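You operate a simulated robot arm through the tools that you are given. There is no shell and no other tool.

The job below is to be done with a simulated two-armed robot. You get a single attempt, and the scene is never put back.

Task
Pick up the dust sheet from the top of the window bench with one hand, pass it to the other hand and put it on the front of the pine table. Set down upright: dust sheet.

The check looks at the end state, three seconds after you hand in, the way a careful person would. Anything else that was tipped, shoved, dropped, spilled or broken makes it a failure. Flat cloth is picked up by pressing the open fingertips on it (5 to 10 N) and closing them slowly along it; thin cloth reads only 2 to 8 mm in the jaws.

Robot
Two 7-joint arms with three-finger grippers on one trunk, on a base that moves. Base frame: it is fixed to the floor where the robot stands at the start and does not move with it; the origin is under the middle of the robot, x ahead of it, y to its left, z up. Lengths are in mm, angles in degrees, forces in N, time in s.
The left shoulder is at the start at [30, 124, 1008], the right one opposite. With the tool pointing down near the work surface each hand reaches from about 100 to 780 mm from the robot's upright axis, wherever it stands, measured 20 degrees to its own side. Places, roughly: dust sheet [-1500, -3000, 750]; front of the pine table (108x24 cm) [-4620, -980, 780]. Payload 2.2 kg a hand.
The tool frame of a hand sits at the grasp point between the pads (the TCP): z along the fingers, y along the line on which they close. The tips reach 28 mm beyond it. The gripper opens to 102 mm; its body begins 71 mm behind the TCP.
Orientation is that of the tool frame in the base frame, as a unit quaternion [x, y, z, w]. With the fingers straight down and closing along the base's y, the tool's x points along the base's -x, its y along +y and its z along -z.

Tools
- The arms move only by the tool send_rows. It takes "left_increments", "right_increments" or both (then of equal length, played together; a hand with none holds still); each is a list of rows, each an object of numbers (a shift or turn left out is 0, a gripper value left out holds the last): "tx", "ty", "tz": the shift along the tool's x, y, z in mm; "rx", "ry", "rz": the turn, a rotation vector about the tool's x, y, z in degrees; "jaw": the closure in counts, from 0 (fully open) to 255 (shut). In form: [{"tx": .., "ty": .., "tz": .., "rx": .., "ry": .., "rz": .., "jaw": ..}, ...]. A call has 1 to 20 rows; each row shifts and turns the commanded pose from where the row before left it, along the tool's axes as they then stand. Rows are played at 5 a second. More than 50 mm and 8.6 degrees between two rows, or a gripper value outside its range, and nothing of the call is played. Where a pose cannot be reached the arm comes as near as it can. A force on the tool above 40 N (or 10 N above the force at the start of the call, whichever is more), or a blocked arm, ends the call early, and 0.2 s more pass. Each finger travels about 143.6 mm/s and halts on what it meets, pressing with about 26 N; the grip force reading is that of the motor and also rises with nothing between the fingers. The clock runs only during rows and for 0.2 s after the last one: add rows that do not move to give the fingers time. It gives the time, the measured TCP pose, the force on the tool (base axes), the opening and the grip force at its end, in the units of the frame above (readings bear some noise), with the torque about the TCP (base axes, N m) and any sound that the robot's microphone picked up.
- Cameras (640 x 400 px; columns grow to the right, rows downward): "scene" is now at [43.2, 4.8, 1712.9]; the picture's right is [0.12, -0.99, 0.00], its down [-0.75, -0.09, -0.66] and it looks along [0.65, 0.08, -0.75] (base axes); focal length 256 px, centre (320, 200). "left" rides on the left gripper at [72, 38, -86] in its tool frame; the picture's right is [-0.46, 0.89, 0.00], its down [-0.60, -0.32, -0.73] and it looks along [-0.65, -0.34, 0.68] (tool axes); focal length 256 px, centre (320, 200). "right" rides on the right gripper at [69, 44, -86] in its tool frame; the picture's right is [-0.53, 0.85, 0.00], its down [-0.58, -0.36, -0.73] and it looks along [-0.62, -0.39, 0.68] (tool axes); focal length 256 px, centre (320, 200). There is no depth. A picture from a camera that has moved, and an enlarged one, comes with that camera's place and axes in the base frame and with its lens. The place of the scene camera against the robot may be out by one fixed shift of up to 18 mm in any direction.
- snapshot(camera): a new picture of that camera. The clock stands still meanwhile.
- raise_lower(by): moves the trunk up (or, below 0, down) by that many mm; the arms and the scene camera ride with it, the base frame stays. It gives what a move gives, with no picture.
- steer(legs): drives the robot by 1 to 6 legs, each [ahead, left, turn to the left] in mm, mm and degrees, along the robot's own axes; the way and the turn of a leg run together, so that a leg with both is an arc; at most 1500 mm and 180 degrees a leg. The arms and the cameras ride along, it lands a little off, and it stops where it bumps. It gives what a move gives.
- aim_head(pan, tilt): turns the head with the scene camera to pan (to the left, within 143 degrees either way) and tilt (down, from -29 to 69), counted from straight ahead of the robot. It gives what a move gives.
- enlarge(camera, box): a new picture of the part [left, top, right, bottom] of that camera's present view, enlarged. The clock stands still meanwhile.
- hand_in(): hands the job in; it is judged then, once.

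Nothing tells you exact positions but the pictures and the camera data. Unless the task says otherwise, let go and move clear before handing in.

The tools are called after "Request:" as a command line: name --argument value ..., lists and objects as JSON in quotes. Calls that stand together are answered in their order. send_rows: Moves the arms, as the interface text tells. Its arguments: {"type":"object","properties":{"left_increments":{"type":"array","items":{"type":"object","properties":{"tx":{"type":"number"},"ty":{"type":"number"},"tz":{"type":"number"},"rx":{"type":"number"},"ry":{"type":"number"},"rz":{"type":"number"},"jaw":{"type":"number"}}}},"right_increments":{"type":"array","items":{"type":"object","properties":{"tx":{"type":"number"},"ty":{"type":"number"},"tz":{"type":"number"},"rx":{"type":"number"},"ry":{"type":"number"},"rz":{"type":"number"},"jaw":{"type":"number"}}}}},"required":[]} The other tools are called the same way: raise_lower (by) moves the trunk up or down; steer (legs) drives the base; aim_head (pan, tilt) turns the head that bears the scene camera; snapshot (camera) takes a picture; enlarge (camera, box) takes an enlarged picture of a part of a camera's view; hand_in () hands the job in.

At the start:

```text
clock: 0.0
left_position: [610.5, 219.1, 1070.1]
left_orientation: [-0.001, 1.0, 0.0, 0.0]
left_contact_force: [0.3, -0.3, -0.7]
left_moment: [0.03, 0.02, 0.02]
left_opening: 101.9
left_grip_force: 0.0
right_position: [376.9, -179.3, 1032.6]
right_orientation: [0.0, 1.0, 0.0, 0.0]
right_contact_force: [0.9, 0.6, 0.3]
right_moment: [-0.02, -0.01, 0.01]
right_opening: 102.1
right_grip_force: 0.1
trunk travel left (down, up): [-250.0, 290.0]
robot x, y, heading: [0.8, -0.9, -0.0]
head pan, tilt (commanded): [6.8, 48.9]
```

scene: 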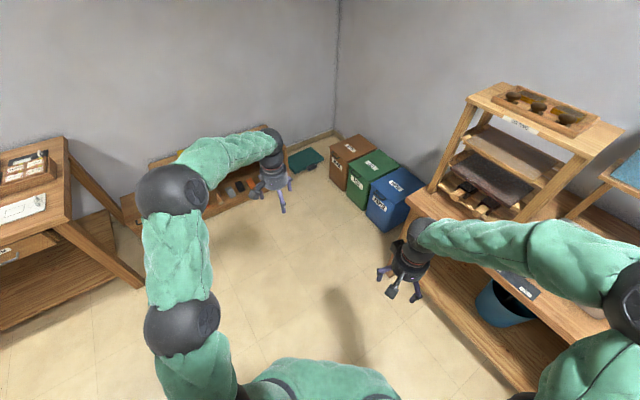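
right: 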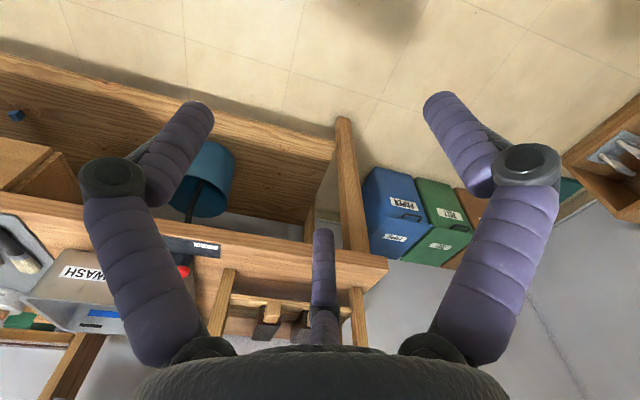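
left: 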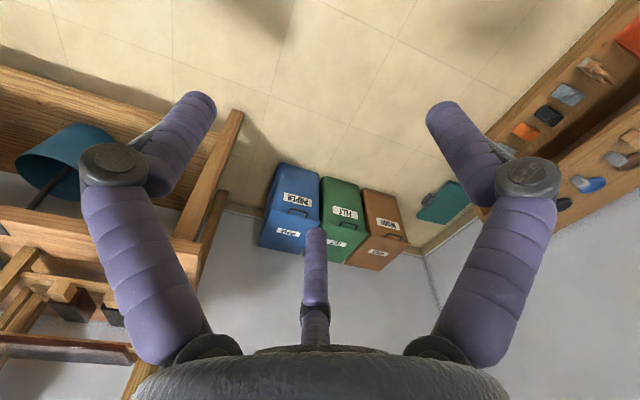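

The robot stands in a workshop corner, with bins ahead and a shelf bench to the right. The dust sheet and pine table should be behind me, so I'll look around with the head before driving.

Request:
aim_head --pan -117 --tilt 20

Request:
snapshot --camera "scene"

Request:
aim_head --pan -143 --tilt 20

Request:
snapshot --camera "scene"

Request:
aim_head --pan 143 --tilt 20

Request:
snapshot --camera "scene"

Request:
aim_head --pan -60 --tilt 35

Request:
snapshot --camera "scene"

Request:
aim_head --pan 70 --tilt 35

Request:
snapshot --camera "scene"

```text
clock: 2.0
left_position: [610.0, 219.8, 1070.3]
left_orientation: [0.001, 1.0, 0.0, -0.001]
left_contact_force: [0.3, 0.7, 0.0]
left_moment: [0.0, -0.01, 0.0]
left_opening: 102.0
left_grip_force: 0.0
right_position: [377.7, -181.2, 1032.8]
right_orientation: [0.001, 1.0, 0.0, 0.0]
right_contact_force: [-0.2, 0.2, 0.7]
right_moment: [0.02, -0.01, -0.01]
right_opening: 102.0
right_grip_force: 0.1
trunk travel left (down, up): [-250.0, 290.0]
robot x, y, heading: [0.2, -0.7, -0.1]
head pan, tilt (commanded): [-117.0, 20.0]
```

```text
taken
camera scene: at [-76.5, -87.4, 1757.0], right [-0.89, 0.45, 0.0], down [0.15, 0.3, -0.94], along [-0.43, -0.84, -0.34], focal length 256 px, centre (320, 200)
```

scene: 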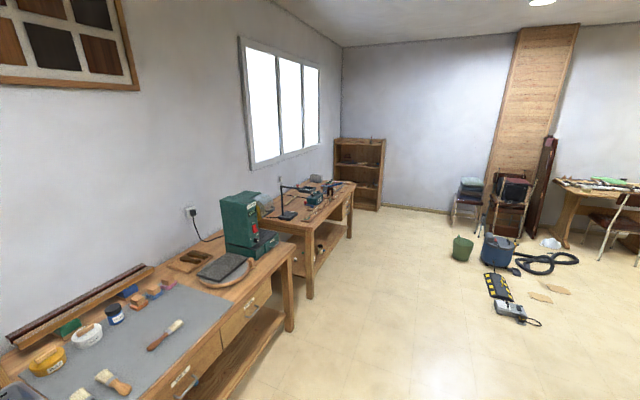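

```text
clock: 2.9
left_position: [610.2, 219.5, 1069.3]
left_orientation: [0.0, 1.0, 0.0, 0.0]
left_contact_force: [0.2, -1.8, 0.1]
left_moment: [0.03, 0.01, 0.0]
left_opening: 102.0
left_grip_force: 0.0
right_position: [376.1, -180.0, 1031.6]
right_orientation: [0.0, 1.0, 0.0, 0.0]
right_contact_force: [0.3, -0.3, -0.9]
right_moment: [0.01, 0.02, -0.02]
right_opening: 101.9
right_grip_force: 0.0
trunk travel left (down, up): [-250.0, 290.0]
robot x, y, heading: [2.9, -0.7, 0.1]
head pan, tilt (commanded): [-143.0, 20.0]
```

```text
taken
camera scene: at [-108.6, -60.5, 1757.0], right [-0.6, 0.8, 0.0], down [0.27, 0.21, -0.94], along [-0.75, -0.57, -0.34], focal length 256 px, centre (320, 200)
```

scene: 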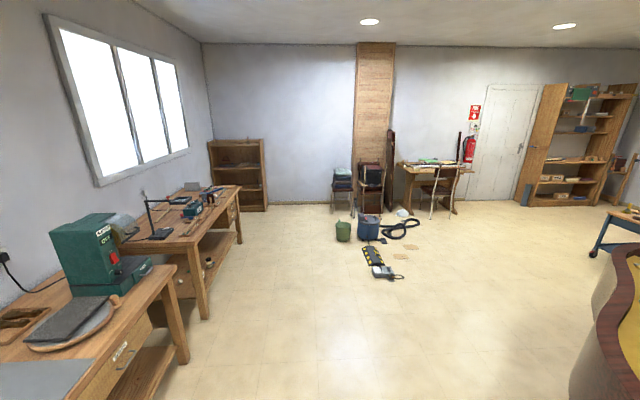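

```text
clock: 6.9
left_position: [610.9, 219.4, 1068.8]
left_orientation: [0.001, 1.0, 0.0, 0.0]
left_contact_force: [0.2, -0.3, -0.2]
left_moment: [-0.01, 0.0, 0.0]
left_opening: 101.9
left_grip_force: 0.1
right_position: [377.3, -179.6, 1033.0]
right_orientation: [0.0, 1.0, 0.0, 0.0]
right_contact_force: [0.1, 0.7, 0.0]
right_moment: [0.02, 0.01, -0.01]
right_opening: 101.9
right_grip_force: 0.1
trunk travel left (down, up): [-250.0, 290.0]
robot x, y, heading: [-0.9, 0.5, 0.1]
head pan, tilt (commanded): [143.0, 20.0]
```

```text
taken
camera scene: at [-108.6, 51.7, 1757.0], right [0.6, 0.8, 0.0], down [0.27, -0.21, -0.94], along [-0.75, 0.57, -0.34], focal length 256 px, centre (320, 200)
```

scene: 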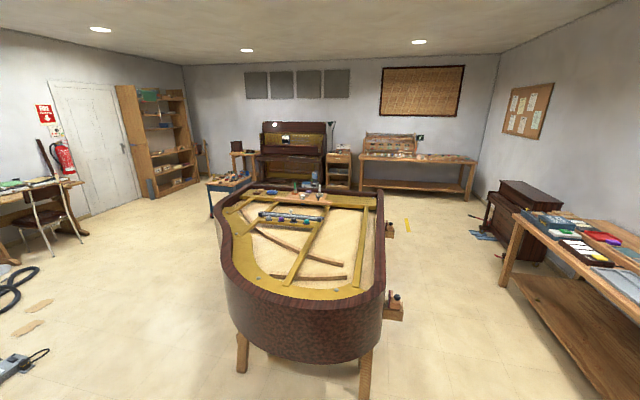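

```text
clock: 9.8
left_position: [610.5, 218.8, 1070.1]
left_orientation: [0.0, 1.0, -0.001, 0.001]
left_contact_force: [0.4, 0.1, -0.5]
left_moment: [-0.01, -0.01, -0.02]
left_opening: 101.9
left_grip_force: 0.0
right_position: [377.1, -179.4, 1032.2]
right_orientation: [0.0, 1.0, 0.001, 0.0]
right_contact_force: [-0.4, 0.8, 0.6]
right_moment: [0.05, -0.02, 0.02]
right_opening: 101.9
right_grip_force: 0.0
trunk travel left (down, up): [-250.0, 290.0]
robot x, y, heading: [0.6, -1.6, 0.2]
head pan, tilt (commanded): [-60.0, 35.0]
```

```text
taken
camera scene: at [9.8, -80.6, 1733.2], right [-0.87, -0.5, 0.0], down [-0.29, 0.5, -0.82], along [0.41, -0.71, -0.57], focal length 256 px, centre (320, 200)
```

scene: 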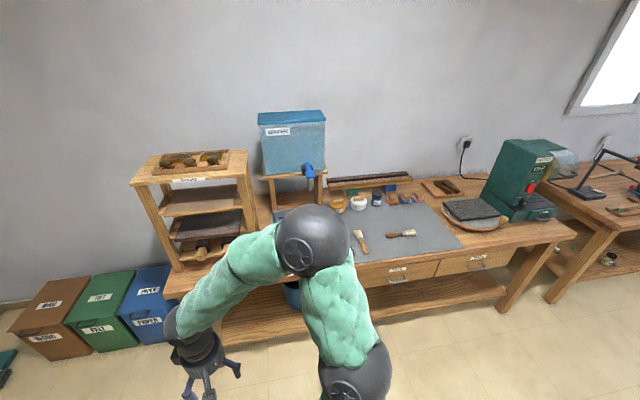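

```text
clock: 11.9
left_position: [610.7, 219.6, 1069.5]
left_orientation: [0.0, 1.0, 0.0, 0.0]
left_contact_force: [0.5, -0.1, 0.3]
left_moment: [0.0, 0.0, 0.0]
left_opening: 102.3
left_grip_force: 0.0
right_position: [376.8, -179.9, 1032.1]
right_orientation: [0.001, 1.0, -0.001, 0.0]
right_contact_force: [0.1, -0.8, 0.3]
right_moment: [0.03, -0.02, 0.01]
right_opening: 102.0
right_grip_force: 0.1
trunk travel left (down, up): [-250.0, 290.0]
robot x, y, heading: [0.8, -1.0, -0.1]
head pan, tilt (commanded): [70.0, 35.0]
```

```text
taken
camera scene: at [-4.1, 78.3, 1733.2], right [0.94, -0.34, 0.0], down [-0.2, -0.54, -0.82], along [0.28, 0.77, -0.57], focal length 256 px, centre (320, 200)
```

scene: 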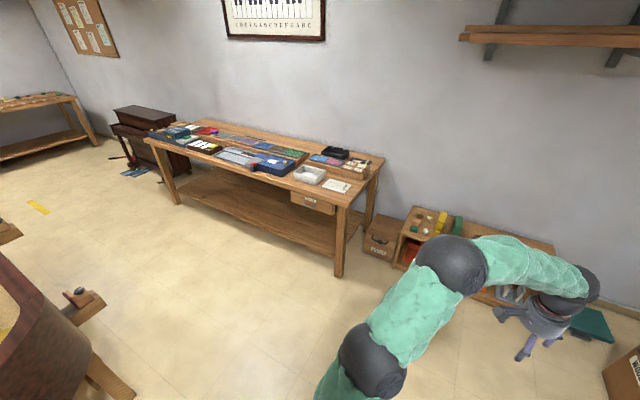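

The window bench is the second bench under the window and the pine table is the papers-covered desk at the far wall with a chair. I'll look at each enlarged.

Request:
aim_head --pan -143 --tilt 20

Request:
enlarge --camera "scene" --box '[120, 150, 280, 250]'

Request:
enlarge --camera "scene" --box '[320, 120, 520, 245]'

Request:
enlarge --camera "scene" --box '[320, 180, 480, 290]'

```text
clock: 15.0
left_position: [610.0, 219.4, 1069.5]
left_orientation: [0.0, 1.0, 0.0, 0.001]
left_contact_force: [0.2, 0.3, 0.1]
left_moment: [0.0, 0.01, -0.01]
left_opening: 102.2
left_grip_force: 0.0
right_position: [377.3, -179.2, 1032.4]
right_orientation: [0.0, 1.0, 0.0, 0.0]
right_contact_force: [-0.6, 0.5, -0.1]
right_moment: [-0.01, 0.0, -0.02]
right_opening: 102.1
right_grip_force: 0.1
trunk travel left (down, up): [-250.0, 290.0]
robot x, y, heading: [4.4, -3.5, 0.1]
head pan, tilt (commanded): [-143.0, 20.0]
```

```text
4.00 times, centred on (200, 200) of scene
camera zoom: at [-108.6, -60.5, 1757.0], right [-0.6, 0.8, 0.0], down [0.27, 0.21, -0.94], along [-0.75, -0.57, -0.34], focal length 1024 px, centre (800, 200)
```

zoom: 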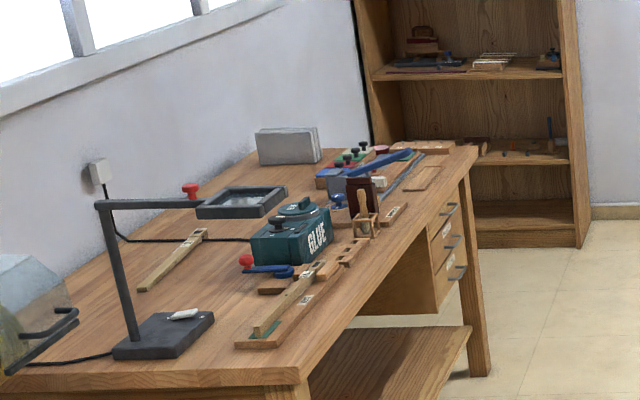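

```text
3.20 times, centred on (420, 182) of scene
camera zoom: at [-108.6, -60.5, 1757.0], right [-0.6, 0.8, 0.0], down [0.27, 0.21, -0.94], along [-0.75, -0.57, -0.34], focal length 819 px, centre (0, 256)
```

zoom: 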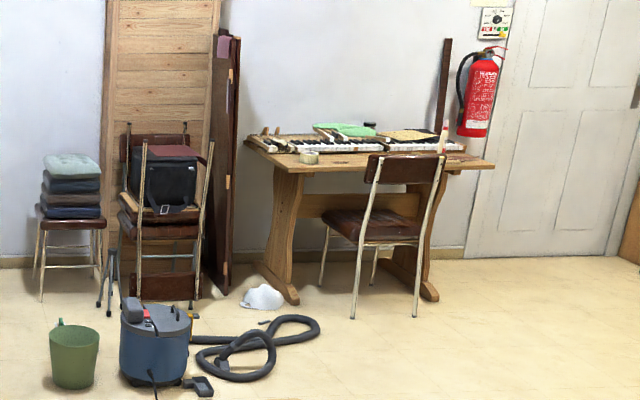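

```text
3.64 times, centred on (400, 235) of scene
camera zoom: at [-108.6, -60.5, 1757.0], right [-0.6, 0.8, 0.0], down [0.27, 0.21, -0.94], along [-0.75, -0.57, -0.34], focal length 931 px, centre (29, 73)
```

zoom: 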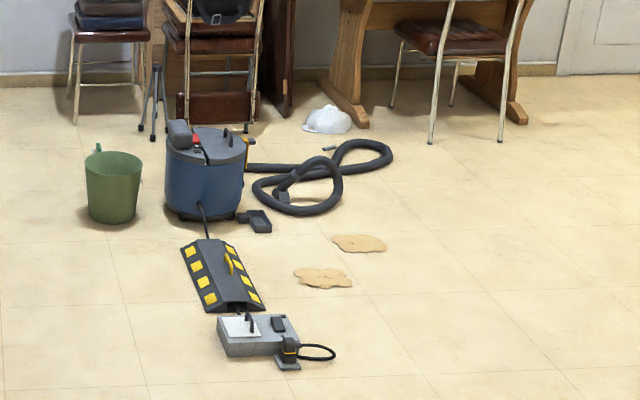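

The window bench front edge runs along roughly (-0.75,-0.66), so facing it means heading about -49°, and then the bench far end lies to my right. I'll tuck the left arm, turn toward the bench line, and strafe right along it.

Request:
send_rows --left_increments '[{"tx": 47, "ty": -8}, {"tx": 47, "ty": -8}, {"tx": 47, "ty": -8}, {"tx": 47, "ty": -8}, {"tx": 45, "ty": -8}, {}]'

Request:
steer --legs '[[0, 0, -48.8]]'

Request:
aim_head --pan -75 --tilt 25

Request:
snapshot --camera "scene"

```text
clock: 16.4
left_position: [378.9, 177.6, 1072.6]
left_orientation: [0.0, 1.0, 0.001, 0.001]
left_contact_force: [0.3, 0.0, -0.6]
left_moment: [0.01, 0.04, 0.0]
left_opening: 102.2
left_grip_force: 0.1
right_position: [377.4, -180.2, 1031.3]
right_orientation: [0.0, 1.0, 0.0, 0.0]
right_contact_force: [-0.2, 0.2, 0.2]
right_moment: [0.0, 0.02, 0.01]
right_opening: 102.0
right_grip_force: 0.0
trunk travel left (down, up): [-250.0, 290.0]
robot x, y, heading: [0.7, -1.6, -0.1]
head pan, tilt (commanded): [-143.0, 20.0]
```

```text
clock: 19.0
left_position: [383.7, -169.3, 1073.6]
left_orientation: [0.416, 0.91, 0.0, 0.001]
left_contact_force: [0.4, 0.0, -0.3]
left_moment: [-0.03, -0.02, 0.01]
left_opening: 101.7
left_grip_force: 0.0
right_position: [111.0, -402.7, 1033.0]
right_orientation: [0.415, 0.91, 0.001, 0.0]
right_contact_force: [0.7, 0.3, -0.1]
right_moment: [0.02, 0.01, 0.0]
right_opening: 102.0
right_grip_force: 0.1
trunk travel left (down, up): [-250.0, 290.0]
robot x, y, heading: [-2.3, -1.6, -49.1]
head pan, tilt (commanded): [-143.0, 20.0]
```

```text
clock: 20.4
left_position: [383.2, -168.9, 1072.4]
left_orientation: [0.414, 0.91, 0.0, 0.0]
left_contact_force: [0.2, 0.6, 0.8]
left_moment: [0.02, 0.0, -0.04]
left_opening: 102.3
left_grip_force: 0.0
right_position: [111.0, -402.3, 1033.3]
right_orientation: [0.415, 0.91, 0.0, 0.0]
right_contact_force: [-0.6, 0.4, 0.2]
right_moment: [0.0, 0.0, -0.01]
right_opening: 101.9
right_grip_force: 0.1
trunk travel left (down, up): [-250.0, 290.0]
robot x, y, heading: [-0.5, -5.1, -49.1]
head pan, tilt (commanded): [-75.0, 25.0]
```

```text
taken
camera scene: at [-75.7, -58.3, 1748.9], right [-0.83, 0.56, 0.0], down [0.24, 0.35, -0.91], along [-0.51, -0.75, -0.42], focal length 256 px, centre (320, 200)
```

scene: 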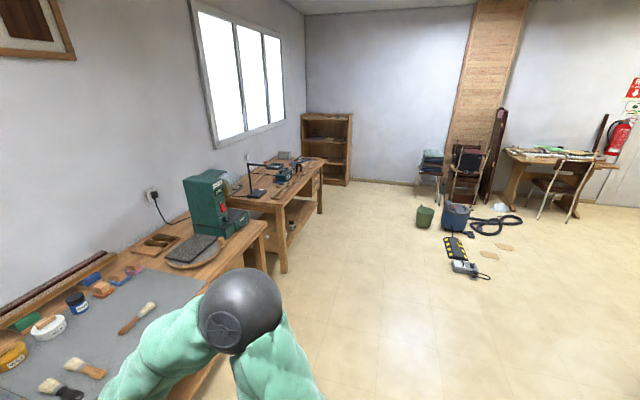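

The corridor along the benches to the right is clear. I'll strafe right 2.6 m, keeping my distance from the benches, then look again.

Request:
steer --legs '[[0, -1400, 0], [0, -1300, 0]]'

Request:
aim_head --pan -10 --tilt 35

Request:
snapshot --camera "scene"

Request:
aim_head --pan -50 --tilt 35

Request:
snapshot --camera "scene"

```text
clock: 33.5
left_position: [-1658.9, -1916.4, 1074.1]
left_orientation: [0.415, 0.91, 0.001, 0.001]
left_contact_force: [-0.1, 0.2, -0.4]
left_moment: [0.04, -0.02, 0.01]
left_opening: 101.9
left_grip_force: 0.1
right_position: [-1929.8, -2150.2, 1031.8]
right_orientation: [0.414, 0.91, 0.0, 0.001]
right_contact_force: [-0.7, 0.0, -0.4]
right_moment: [0.01, -0.02, 0.0]
right_opening: 101.7
right_grip_force: 0.2
trunk travel left (down, up): [-250.0, 290.0]
robot x, y, heading: [-2041.7, -1749.5, -49.1]
head pan, tilt (commanded): [-75.0, 25.0]
```

```text
clock: 34.9
left_position: [-1657.9, -1916.1, 1072.5]
left_orientation: [0.414, 0.91, 0.0, 0.001]
left_contact_force: [0.3, -0.5, 0.2]
left_moment: [0.01, 0.02, -0.04]
left_opening: 101.9
left_grip_force: 0.1
right_position: [-1929.8, -2151.3, 1032.9]
right_orientation: [0.415, 0.91, 0.001, 0.0]
right_contact_force: [0.6, 0.3, 0.2]
right_moment: [-0.01, 0.02, -0.01]
right_opening: 101.9
right_grip_force: 0.0
trunk travel left (down, up): [-250.0, 290.0]
robot x, y, heading: [-2042.0, -1746.9, -48.8]
head pan, tilt (commanded): [-10.0, 35.0]
```

```text
taken
camera scene: at [-2020.2, -1805.0, 1733.2], right [-0.86, -0.51, 0.0], down [-0.29, 0.49, -0.82], along [0.42, -0.7, -0.57], focal length 256 px, centre (320, 200)
```

scene: 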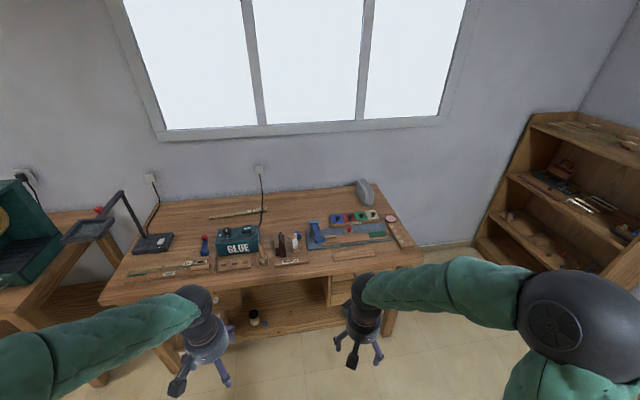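

```text
clock: 35.9
left_position: [-1658.4, -1917.5, 1073.8]
left_orientation: [0.414, 0.91, 0.0, 0.0]
left_contact_force: [-0.1, 0.9, 0.2]
left_moment: [-0.03, -0.03, 0.02]
left_opening: 102.0
left_grip_force: 0.2
right_position: [-1929.1, -2150.2, 1032.0]
right_orientation: [0.414, 0.91, 0.001, 0.0]
right_contact_force: [-0.2, 0.4, 0.5]
right_moment: [-0.04, 0.02, 0.03]
right_opening: 102.2
right_grip_force: 0.1
trunk travel left (down, up): [-250.0, 290.0]
robot x, y, heading: [-2040.6, -1748.0, -48.8]
head pan, tilt (commanded): [-50.0, 35.0]
```

```text
taken
camera scene: at [-2079.1, -1816.4, 1733.2], right [-0.99, 0.16, 0.0], down [0.09, 0.57, -0.82], along [-0.13, -0.81, -0.57], focal length 256 px, centre (320, 200)
```

scene: 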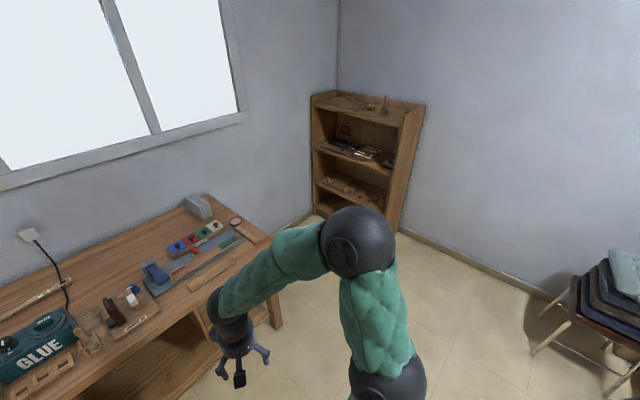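

Request:
aim_head --pan -10 --tilt 35

Request:
enlarge --camera "scene" --box '[280, 165, 440, 265]'

Request:
enlarge --camera "scene" --box '[90, 180, 290, 305]'

```text
clock: 37.0
left_position: [-1658.5, -1916.7, 1074.0]
left_orientation: [0.415, 0.91, 0.0, 0.0]
left_contact_force: [-0.3, 0.7, 0.3]
left_moment: [0.01, 0.02, -0.01]
left_opening: 101.9
left_grip_force: 0.3
right_position: [-1930.9, -2150.1, 1032.4]
right_orientation: [0.414, 0.91, 0.0, 0.001]
right_contact_force: [0.6, -1.0, -1.3]
right_moment: [0.0, 0.01, -0.02]
right_opening: 102.1
right_grip_force: 0.1
trunk travel left (down, up): [-250.0, 290.0]
robot x, y, heading: [-2044.0, -1750.6, -48.8]
head pan, tilt (commanded): [-10.0, 35.0]
```

```text
4.00 times, centred on (360, 215) of scene
camera zoom: at [-2020.2, -1804.9, 1733.1], right [-0.86, -0.51, 0.0], down [-0.29, 0.49, -0.82], along [0.42, -0.7, -0.57], focal length 1024 px, centre (160, 140)
```

zoom: 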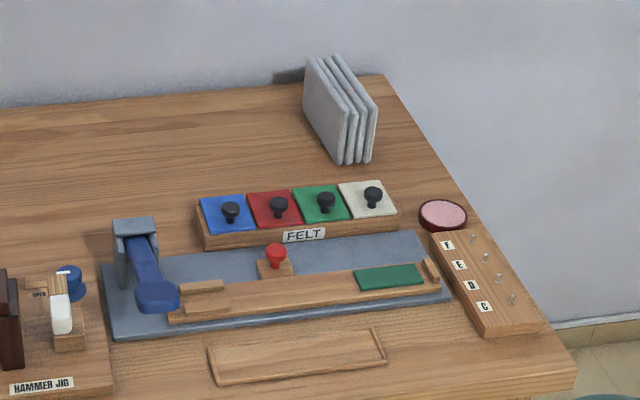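

```text
3.20 times, centred on (190, 242) of scene
camera zoom: at [-2020.2, -1804.9, 1733.1], right [-0.86, -0.51, 0.0], down [-0.29, 0.49, -0.82], along [0.42, -0.7, -0.57], focal length 819 px, centre (736, 64)
```

zoom: 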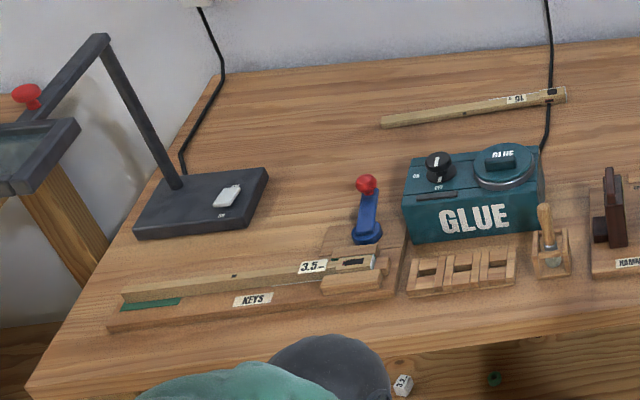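

The only thing matching is the grey folded stack standing on edge at the bench's far back corner. I'll enlarge it strongly.

Request:
enlarge --camera "scene" --box '[340, 170, 404, 210]'

Request:
snapshot --camera "right"

Request:
snapshot --camera "left"

```text
10.00 times, centred on (372, 190) of scene
camera zoom: at [-2020.2, -1804.9, 1733.1], right [-0.86, -0.51, 0.0], down [-0.29, 0.49, -0.82], along [0.42, -0.7, -0.57], focal length 2559 px, centre (-200, 300)
```

zoom: 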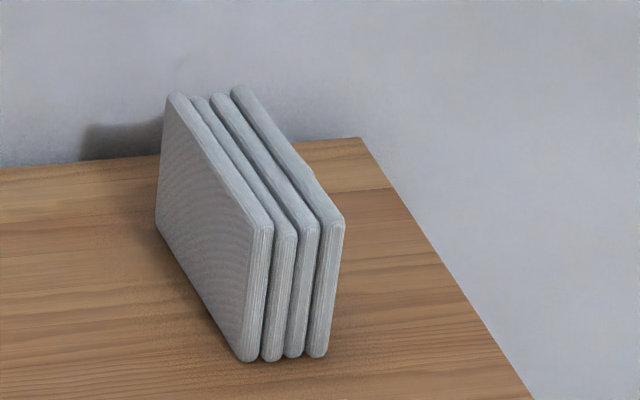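

```text
taken
camera right: at [-1942.3, -2071.2, 1118.7], right [0.99, 0.15, 0.0], down [0.1, -0.68, 0.73], along [0.11, -0.72, -0.68], focal length 256 px, centre (320, 200)
```

right: 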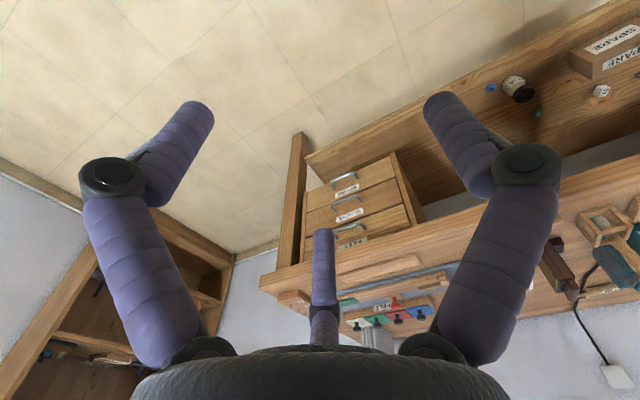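

```text
taken
camera left: at [-1676.4, -1837.6, 1158.6], right [0.97, 0.23, 0.0], down [0.16, -0.66, 0.73], along [0.17, -0.71, -0.68], focal length 256 px, centre (320, 200)
```

left: 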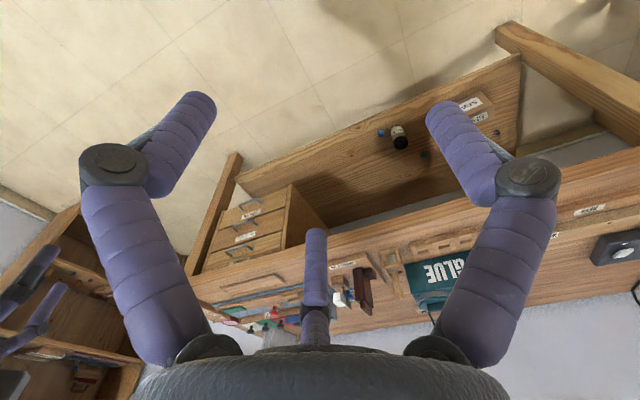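

The dust sheet is a folded block, about 170 mm long (front to back), 56 mm thick and 100 mm tall, standing at the bench's far back corner. I need to know my own footprint and the gap between the bench end and the bookcase, so I'll look down and right.

Request:
aim_head --pan 0 --tilt 69

Request:
snapshot --camera "scene"

Request:
aim_head --pan -90 --tilt 60

Request:
snapshot --camera "scene"

Request:
aim_head --pan -70 --tilt 15

Request:
snapshot --camera "scene"

```text
clock: 38.0
left_position: [-1658.0, -1915.8, 1072.8]
left_orientation: [0.414, 0.91, 0.0, 0.0]
left_contact_force: [-0.8, 0.0, -0.3]
left_moment: [0.01, 0.04, -0.02]
left_opening: 101.8
left_grip_force: 0.1
right_position: [-1929.3, -2149.2, 1033.0]
right_orientation: [0.415, 0.91, 0.0, -0.001]
right_contact_force: [0.9, 0.9, 0.3]
right_moment: [-0.01, 0.01, 0.03]
right_opening: 101.9
right_grip_force: 0.0
trunk travel left (down, up): [-250.0, 290.0]
robot x, y, heading: [-2041.6, -1744.6, -49.0]
head pan, tilt (commanded): [0.0, 68.8]
```

```text
taken
camera scene: at [-2028.7, -1771.7, 1689.5], right [-0.76, -0.66, 0.0], down [-0.61, 0.7, -0.36], along [0.24, -0.27, -0.93], focal length 256 px, centre (320, 200)
```

scene: 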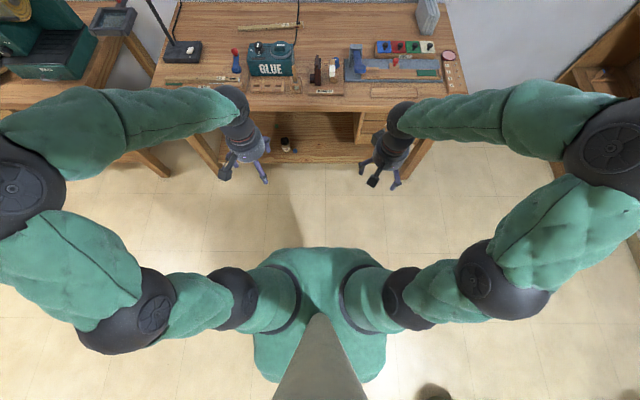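

```text
clock: 39.6
left_position: [-1658.6, -1917.2, 1074.5]
left_orientation: [0.415, 0.91, 0.0, 0.001]
left_contact_force: [0.6, 0.1, -0.7]
left_moment: [-0.01, 0.02, 0.01]
left_opening: 102.0
left_grip_force: 0.0
right_position: [-1928.9, -2150.0, 1031.9]
right_orientation: [0.415, 0.91, 0.0, 0.0]
right_contact_force: [0.1, 0.1, -1.2]
right_moment: [0.04, -0.02, 0.03]
right_opening: 101.9
right_grip_force: 0.1
trunk travel left (down, up): [-250.0, 290.0]
robot x, y, heading: [-2039.2, -1748.5, -49.1]
head pan, tilt (commanded): [-90.0, 60.0]
```

```text
taken
camera scene: at [-2115.7, -1773.1, 1698.9], right [-0.66, 0.75, 0.0], down [0.65, 0.57, -0.5], along [-0.38, -0.33, -0.87], focal length 256 px, centre (320, 200)
```

scene: 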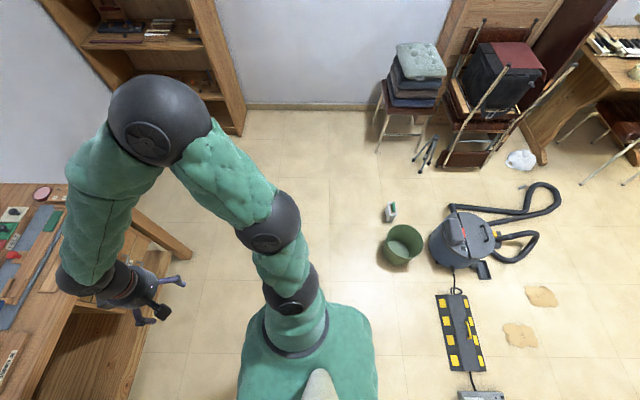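

```text
clock: 40.8
left_position: [-1656.8, -1916.3, 1071.8]
left_orientation: [0.415, 0.91, 0.0, 0.0]
left_contact_force: [0.6, -1.1, -1.1]
left_moment: [-0.03, 0.02, -0.01]
left_opening: 102.1
left_grip_force: 0.0
right_position: [-1930.5, -2151.1, 1033.3]
right_orientation: [0.415, 0.91, 0.0, 0.0]
right_contact_force: [-0.2, -0.1, 0.6]
right_moment: [0.02, -0.04, -0.03]
right_opening: 101.9
right_grip_force: 0.1
trunk travel left (down, up): [-250.0, 290.0]
robot x, y, heading: [-2039.2, -1746.7, -48.8]
head pan, tilt (commanded): [-70.0, 15.0]
```

```text
taken
camera scene: at [-2110.8, -1811.0, 1765.1], right [-0.87, 0.49, 0.0], down [0.13, 0.23, -0.97], along [-0.47, -0.84, -0.26], focal length 256 px, centre (320, 200)
```

scene: 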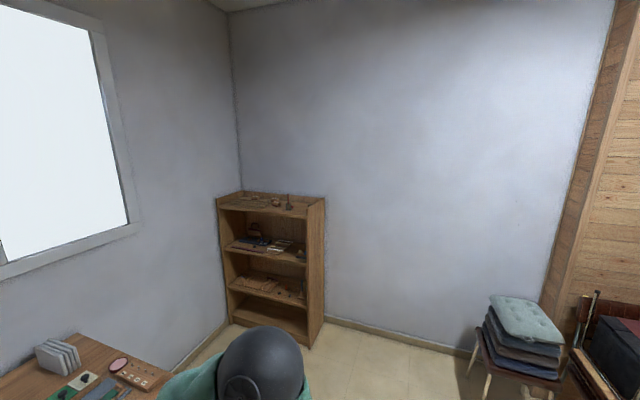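

My footprint is small (base within ~300 mm) but the elbows stick out ~750 mm at about 1.2 m height, so I'll work from the front of the bench with the right hand. I'll strafe right and move closer in front of the sheet.

Request:
steer --legs '[[0, -390, 0], [350, 0, 0]]'

Request:
aim_head --pan -10 --tilt 45

Request:
snapshot --camera "scene"

Request:
aim_head --pan 0 --tilt 69

Request:
snapshot --camera "scene"

```text
clock: 45.1
left_position: [-1718.7, -2443.1, 1072.8]
left_orientation: [0.417, 0.909, 0.0, -0.001]
left_contact_force: [0.1, -0.6, -0.1]
left_moment: [0.03, 0.0, 0.02]
left_opening: 101.9
left_grip_force: 0.1
right_position: [-1991.5, -2675.5, 1032.7]
right_orientation: [0.418, 0.908, 0.001, -0.001]
right_contact_force: [-0.2, -0.7, 0.0]
right_moment: [0.02, 0.02, -0.02]
right_opening: 102.3
right_grip_force: 0.1
trunk travel left (down, up): [-250.0, 290.0]
robot x, y, heading: [-2098.8, -2270.3, -49.2]
head pan, tilt (commanded): [-70.0, 15.0]
```

```text
clock: 46.4
left_position: [-1718.5, -2442.7, 1072.3]
left_orientation: [0.418, 0.908, 0.0, 0.0]
left_contact_force: [-0.1, 0.1, 0.4]
left_moment: [0.04, -0.01, 0.02]
left_opening: 101.9
left_grip_force: 0.1
right_position: [-1992.0, -2675.1, 1032.0]
right_orientation: [0.418, 0.908, 0.0, 0.0]
right_contact_force: [0.0, -1.2, -0.5]
right_moment: [0.02, 0.03, 0.01]
right_opening: 101.9
right_grip_force: 0.0
trunk travel left (down, up): [-250.0, 290.0]
robot x, y, heading: [-2101.9, -2270.8, -49.6]
head pan, tilt (commanded): [-10.0, 45.0]
```

```text
taken
camera scene: at [-2083.1, -2323.2, 1718.4], right [-0.86, -0.51, 0.0], down [-0.36, 0.61, -0.71], along [0.36, -0.61, -0.71], focal length 256 px, centre (320, 200)
```

scene: 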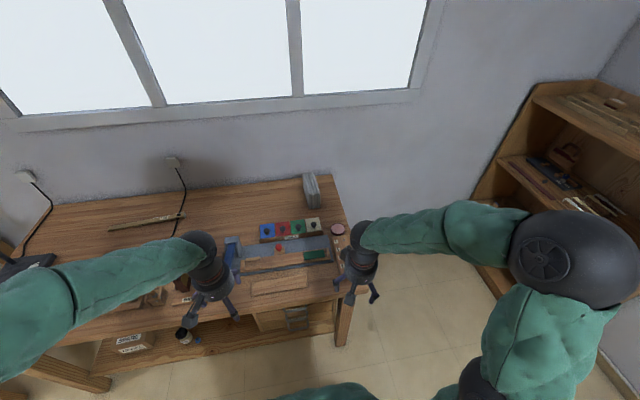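

```text
clock: 47.3
left_position: [-1719.1, -2442.6, 1073.0]
left_orientation: [0.418, 0.909, 0.001, -0.001]
left_contact_force: [-1.2, 0.7, 0.0]
left_moment: [-0.01, 0.0, 0.0]
left_opening: 102.0
left_grip_force: 0.0
right_position: [-1992.1, -2675.6, 1032.8]
right_orientation: [0.417, 0.909, 0.0, 0.0]
right_contact_force: [0.0, -0.7, 0.0]
right_moment: [0.02, -0.01, -0.01]
right_opening: 102.1
right_grip_force: 0.1
trunk travel left (down, up): [-250.0, 290.0]
robot x, y, heading: [-2100.3, -2270.8, -49.5]
head pan, tilt (commanded): [0.0, 68.8]
```

```text
taken
camera scene: at [-2088.1, -2295.6, 1689.5], right [-0.76, -0.65, 0.0], down [-0.61, 0.71, -0.36], along [0.24, -0.28, -0.93], focal length 256 px, centre (320, 200)
```

scene: 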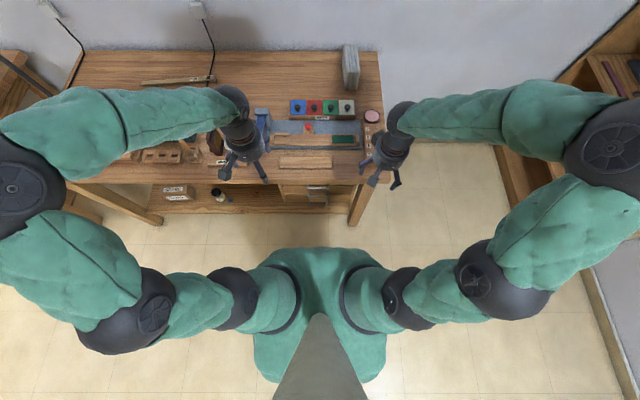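

The sheet's near end is about 950 mm ahead of my axis and ~120 mm to the right; the bench edge is ~450 mm ahead. I'll creep 110 mm closer, then start moving the right hand over toward the sheet.

Request:
steer --legs '[[110, 0, 0]]'

Request:
aim_head --pan -5 --tilt 50

Request:
snapshot --camera "scene"

Request:
enlarge --camera "scene" --box '[270, 80, 430, 180]'

```text
clock: 48.5
left_position: [-1645.0, -2527.6, 1073.2]
left_orientation: [0.418, 0.909, -0.001, -0.001]
left_contact_force: [0.2, 0.4, -0.1]
left_moment: [0.01, 0.03, 0.0]
left_opening: 101.9
left_grip_force: 0.1
right_position: [-1918.2, -2761.3, 1031.6]
right_orientation: [0.418, 0.909, 0.0, 0.0]
right_contact_force: [0.6, 0.2, 0.0]
right_moment: [0.04, 0.05, 0.03]
right_opening: 102.0
right_grip_force: 0.1
trunk travel left (down, up): [-250.0, 290.0]
robot x, y, heading: [-2026.6, -2352.4, -49.6]
head pan, tilt (commanded): [0.0, 68.8]
```

```text
clock: 49.3
left_position: [-1644.8, -2527.3, 1072.4]
left_orientation: [0.418, 0.909, 0.0, 0.0]
left_contact_force: [0.4, 0.0, -0.9]
left_moment: [0.0, 0.02, 0.0]
left_opening: 102.0
left_grip_force: 0.1
right_position: [-1918.6, -2759.6, 1032.5]
right_orientation: [0.418, 0.908, -0.001, 0.0]
right_contact_force: [-0.7, 0.7, 0.5]
right_moment: [0.04, 0.02, -0.02]
right_opening: 102.2
right_grip_force: 0.0
trunk travel left (down, up): [-250.0, 290.0]
robot x, y, heading: [-2025.3, -2355.4, -49.5]
head pan, tilt (commanded): [-5.0, 50.0]
```

```text
taken
camera scene: at [-2006.8, -2400.5, 1711.4], right [-0.81, -0.58, 0.0], down [-0.45, 0.62, -0.64], along [0.37, -0.52, -0.77], focal length 256 px, centre (320, 200)
```

scene: 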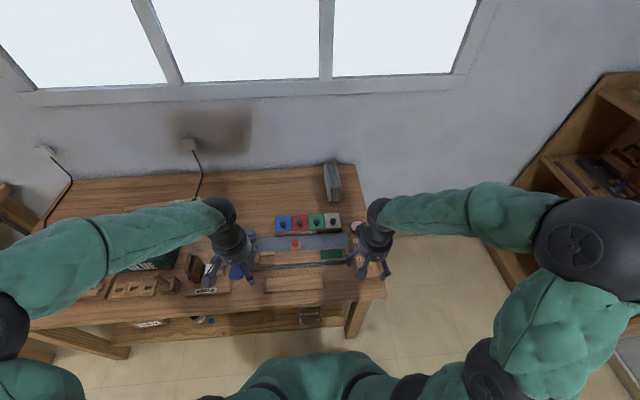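

```text
4.00 times, centred on (350, 130) of scene
camera zoom: at [-2006.8, -2400.5, 1711.4], right [-0.81, -0.58, 0.0], down [-0.45, 0.62, -0.64], along [0.37, -0.52, -0.77], focal length 1024 px, centre (200, 480)
```

zoom: 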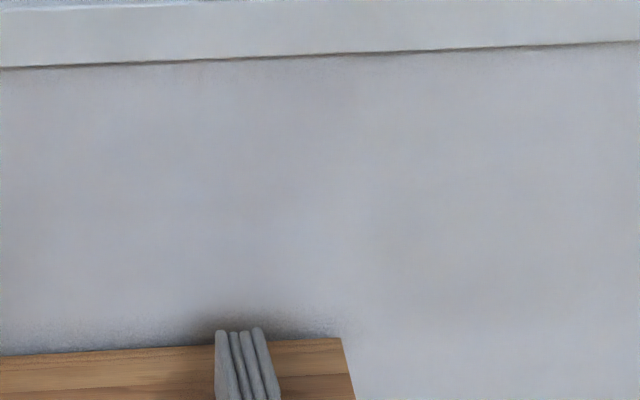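

Request:
enlarge --camera "scene" --box '[300, 150, 380, 200]'

Request:
enlarge --camera "scene" --box '[230, 200, 420, 320]'

```text
8.00 times, centred on (340, 175) of scene
camera zoom: at [-2006.8, -2400.5, 1711.4], right [-0.81, -0.58, 0.0], down [-0.45, 0.62, -0.64], along [0.37, -0.52, -0.77], focal length 2048 px, centre (160, 400)
```

zoom: 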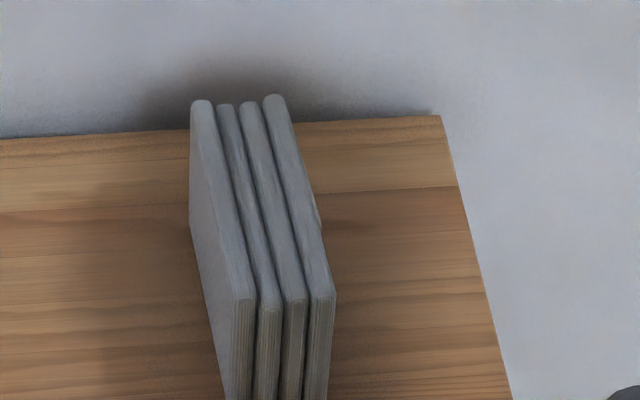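

```text
3.33 times, centred on (325, 260) of scene
camera zoom: at [-2006.8, -2400.5, 1711.4], right [-0.81, -0.58, 0.0], down [-0.45, 0.62, -0.64], along [0.37, -0.52, -0.77], focal length 853 px, centre (303, 0)
```

zoom: 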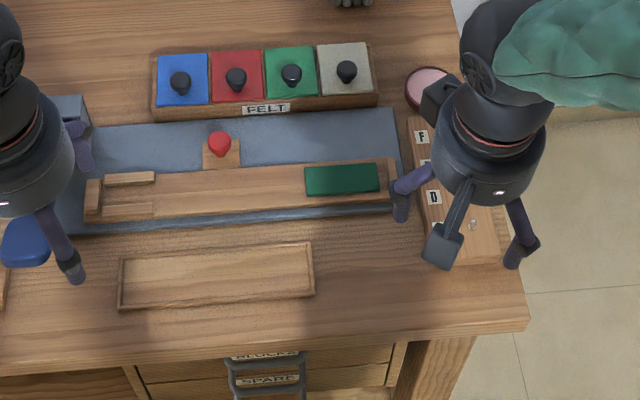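

The stack's near end is about 833 mm ahead and 155 mm right of my axis, top at z≈853, bench at ≈750, with its long side pointing away from me. I'll tilt the right hand 45° forward and bring it toward a pre-grasp position high above.

Request:
send_rows --right_increments '[{"ry": -7.5}, {"ry": -7.5}, {"ry": -7.5}, {"ry": -7.5}, {"ry": -7.5}, {"ry": -7.5}, {"tx": -26, "ty": 2.5, "tz": 30.6}, {"tx": -26, "ty": 2.5, "tz": 30.6}, {"tx": -26, "ty": 2.5, "tz": 30.6}, {"tx": -26, "ty": 2.5, "tz": 30.6}, {"tx": -26, "ty": 2.5, "tz": 30.6}, {"tx": -26, "ty": 2.5, "tz": 30.6}, {"tx": -26, "ty": 2.5, "tz": 30.6}, {"tx": -26, "ty": 2.5, "tz": 30.6}, {}, {}]'

Request:
snapshot --camera "right"

Request:
snapshot --camera "scene"

```text
clock: 52.7
left_position: [-1645.3, -2527.8, 1072.9]
left_orientation: [0.418, 0.908, 0.0, 0.001]
left_contact_force: [0.5, -0.6, -0.8]
left_moment: [0.03, 0.01, 0.01]
left_opening: 102.0
left_grip_force: 0.1
right_position: [-1696.5, -2989.9, 1006.2]
right_orientation: [0.386, 0.84, -0.158, 0.347]
right_contact_force: [-0.9, -0.1, 0.6]
right_moment: [-0.02, -0.02, 0.01]
right_opening: 101.9
right_grip_force: 0.2
trunk travel left (down, up): [-250.0, 290.0]
robot x, y, heading: [-2030.7, -2355.8, -49.5]
head pan, tilt (commanded): [-5.0, 50.0]
```

```text
taken
camera right: at [-1734.6, -2879.5, 1018.7], right [0.89, 0.26, 0.38], down [-0.35, -0.16, 0.92], along [0.3, -0.95, -0.05], focal length 256 px, centre (320, 200)
```

right: 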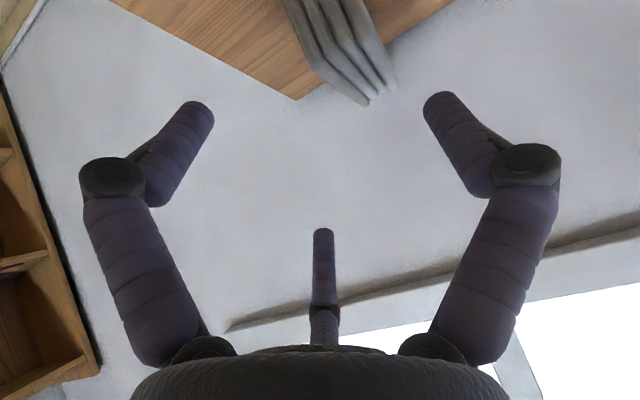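

```text
taken
camera scene: at [-2006.2, -2401.2, 1711.4], right [-0.81, -0.58, 0.0], down [-0.45, 0.62, -0.64], along [0.37, -0.52, -0.77], focal length 256 px, centre (320, 200)
```

scene: 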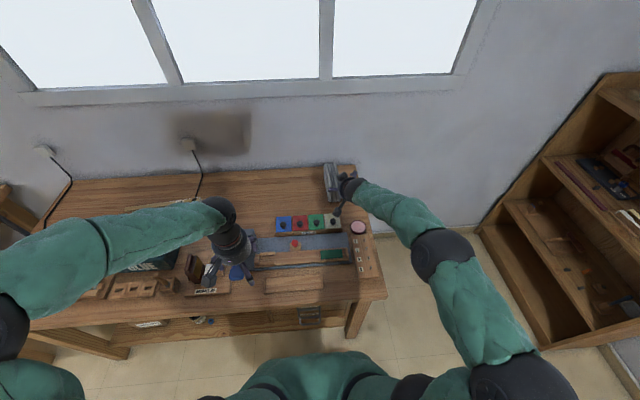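

Request:
enlarge --camera "right" --box '[200, 0, 440, 150]'

Request:
enlarge --camera "scene" --box '[290, 145, 386, 205]'

```text
2.67 times, centred on (320, 75) of right
camera zoom: at [-1734.6, -2879.5, 1018.7], right [0.89, 0.26, 0.38], down [-0.35, -0.16, 0.92], along [0.3, -0.95, -0.05], focal length 683 px, centre (320, 533)
```

zoom: 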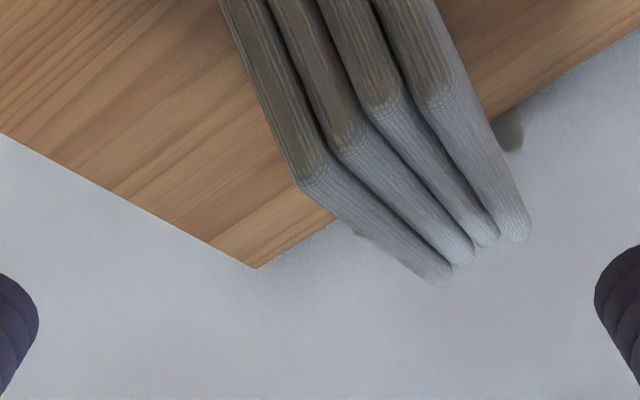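

```text
6.67 times, centred on (338, 175) of scene
camera zoom: at [-2006.2, -2401.2, 1711.4], right [-0.81, -0.58, 0.0], down [-0.45, 0.62, -0.64], along [0.37, -0.52, -0.77], focal length 1706 px, centre (200, 367)
```

zoom: 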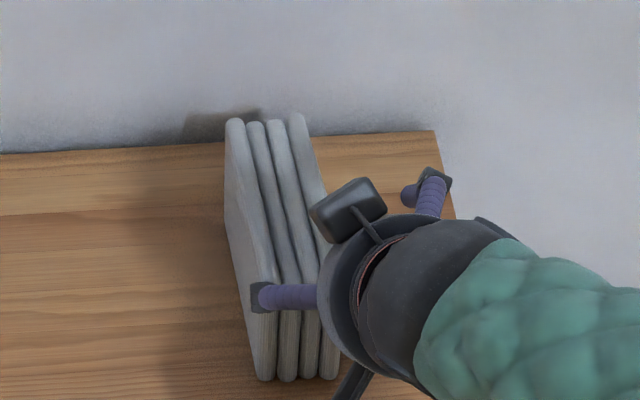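

Request:
enlarge --camera "scene" --box '[318, 160, 366, 190]'

Request:
enlarge --camera "scene" --box '[190, 195, 286, 295]'

Request:
snapshot --camera "left"

```text
13.33 times, centred on (342, 175) of scene
camera zoom: at [-2006.2, -2401.2, 1711.4], right [-0.81, -0.58, 0.0], down [-0.45, 0.62, -0.64], along [0.37, -0.52, -0.77], focal length 3412 px, centre (27, 533)
```

zoom: 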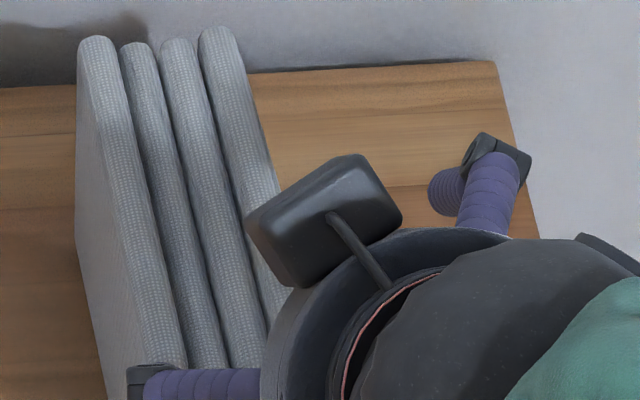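

```text
4.00 times, centred on (238, 245) of scene
camera zoom: at [-2006.2, -2401.2, 1711.4], right [-0.81, -0.58, 0.0], down [-0.45, 0.62, -0.64], along [0.37, -0.52, -0.77], focal length 1024 px, centre (648, 20)
```

zoom: 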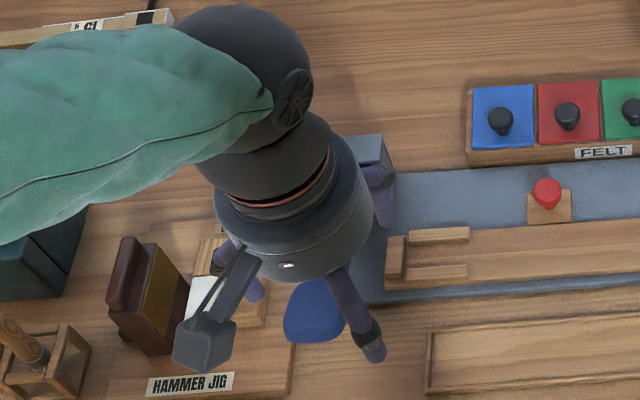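

```text
taken
camera left: at [-1662.9, -2448.8, 1158.4], right [0.97, 0.22, 0.0], down [0.15, -0.67, 0.73], along [0.16, -0.71, -0.68], focal length 256 px, centre (320, 200)
```

left: 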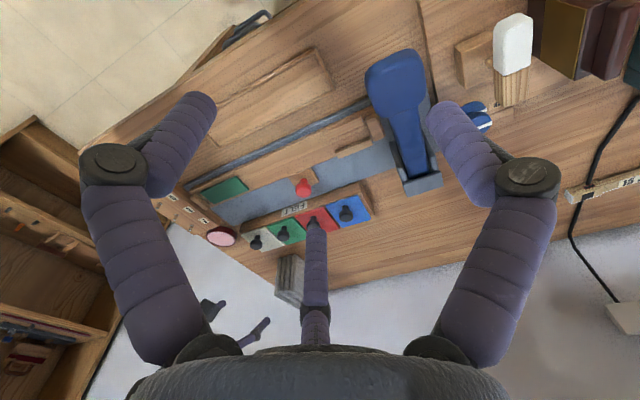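

The hand camera disagrees with the scene camera by 15–25 mm on where the stack is, so I'll move the hand 50 mm straight down and 20 mm left (still well behind the stack) and triangulate using the hand camera itself.

Request:
send_rows --right_increments '[{"tx": 17.7, "ty": 10, "tz": 17.7}, {"tx": 17.7, "ty": 10, "tz": 17.7}, {}, {}]'

Request:
snapshot --camera "right"

Request:
enlarge --camera "right" --box '[200, 0, 440, 150]'

```text
clock: 53.7
left_position: [-1645.3, -2528.2, 1072.1]
left_orientation: [0.418, 0.909, 0.0, 0.0]
left_contact_force: [0.8, -0.4, -0.4]
left_moment: [-0.02, 0.01, -0.01]
left_opening: 101.9
left_grip_force: 0.1
right_position: [-1680.6, -2974.0, 956.0]
right_orientation: [0.386, 0.839, -0.16, 0.348]
right_contact_force: [-0.5, 1.0, -0.3]
right_moment: [0.02, -0.02, 0.0]
right_opening: 102.1
right_grip_force: 0.0
trunk travel left (down, up): [-250.0, 290.0]
robot x, y, heading: [-2027.1, -2355.0, -49.6]
head pan, tilt (commanded): [-5.0, 50.0]
```

```text
taken
camera right: at [-1718.8, -2864.0, 968.2], right [0.89, 0.26, 0.38], down [-0.35, -0.16, 0.92], along [0.3, -0.95, -0.05], focal length 256 px, centre (320, 200)
```

right: 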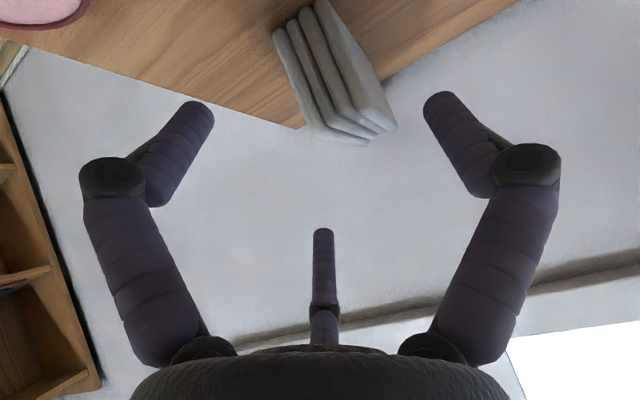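

```text
2.67 times, centred on (320, 75) of right
camera zoom: at [-1718.8, -2864.0, 968.2], right [0.89, 0.26, 0.38], down [-0.35, -0.16, 0.92], along [0.3, -0.95, -0.05], focal length 683 px, centre (320, 533)
```

zoom: 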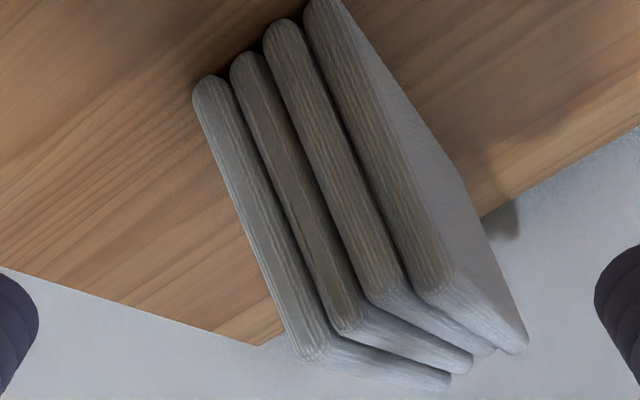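

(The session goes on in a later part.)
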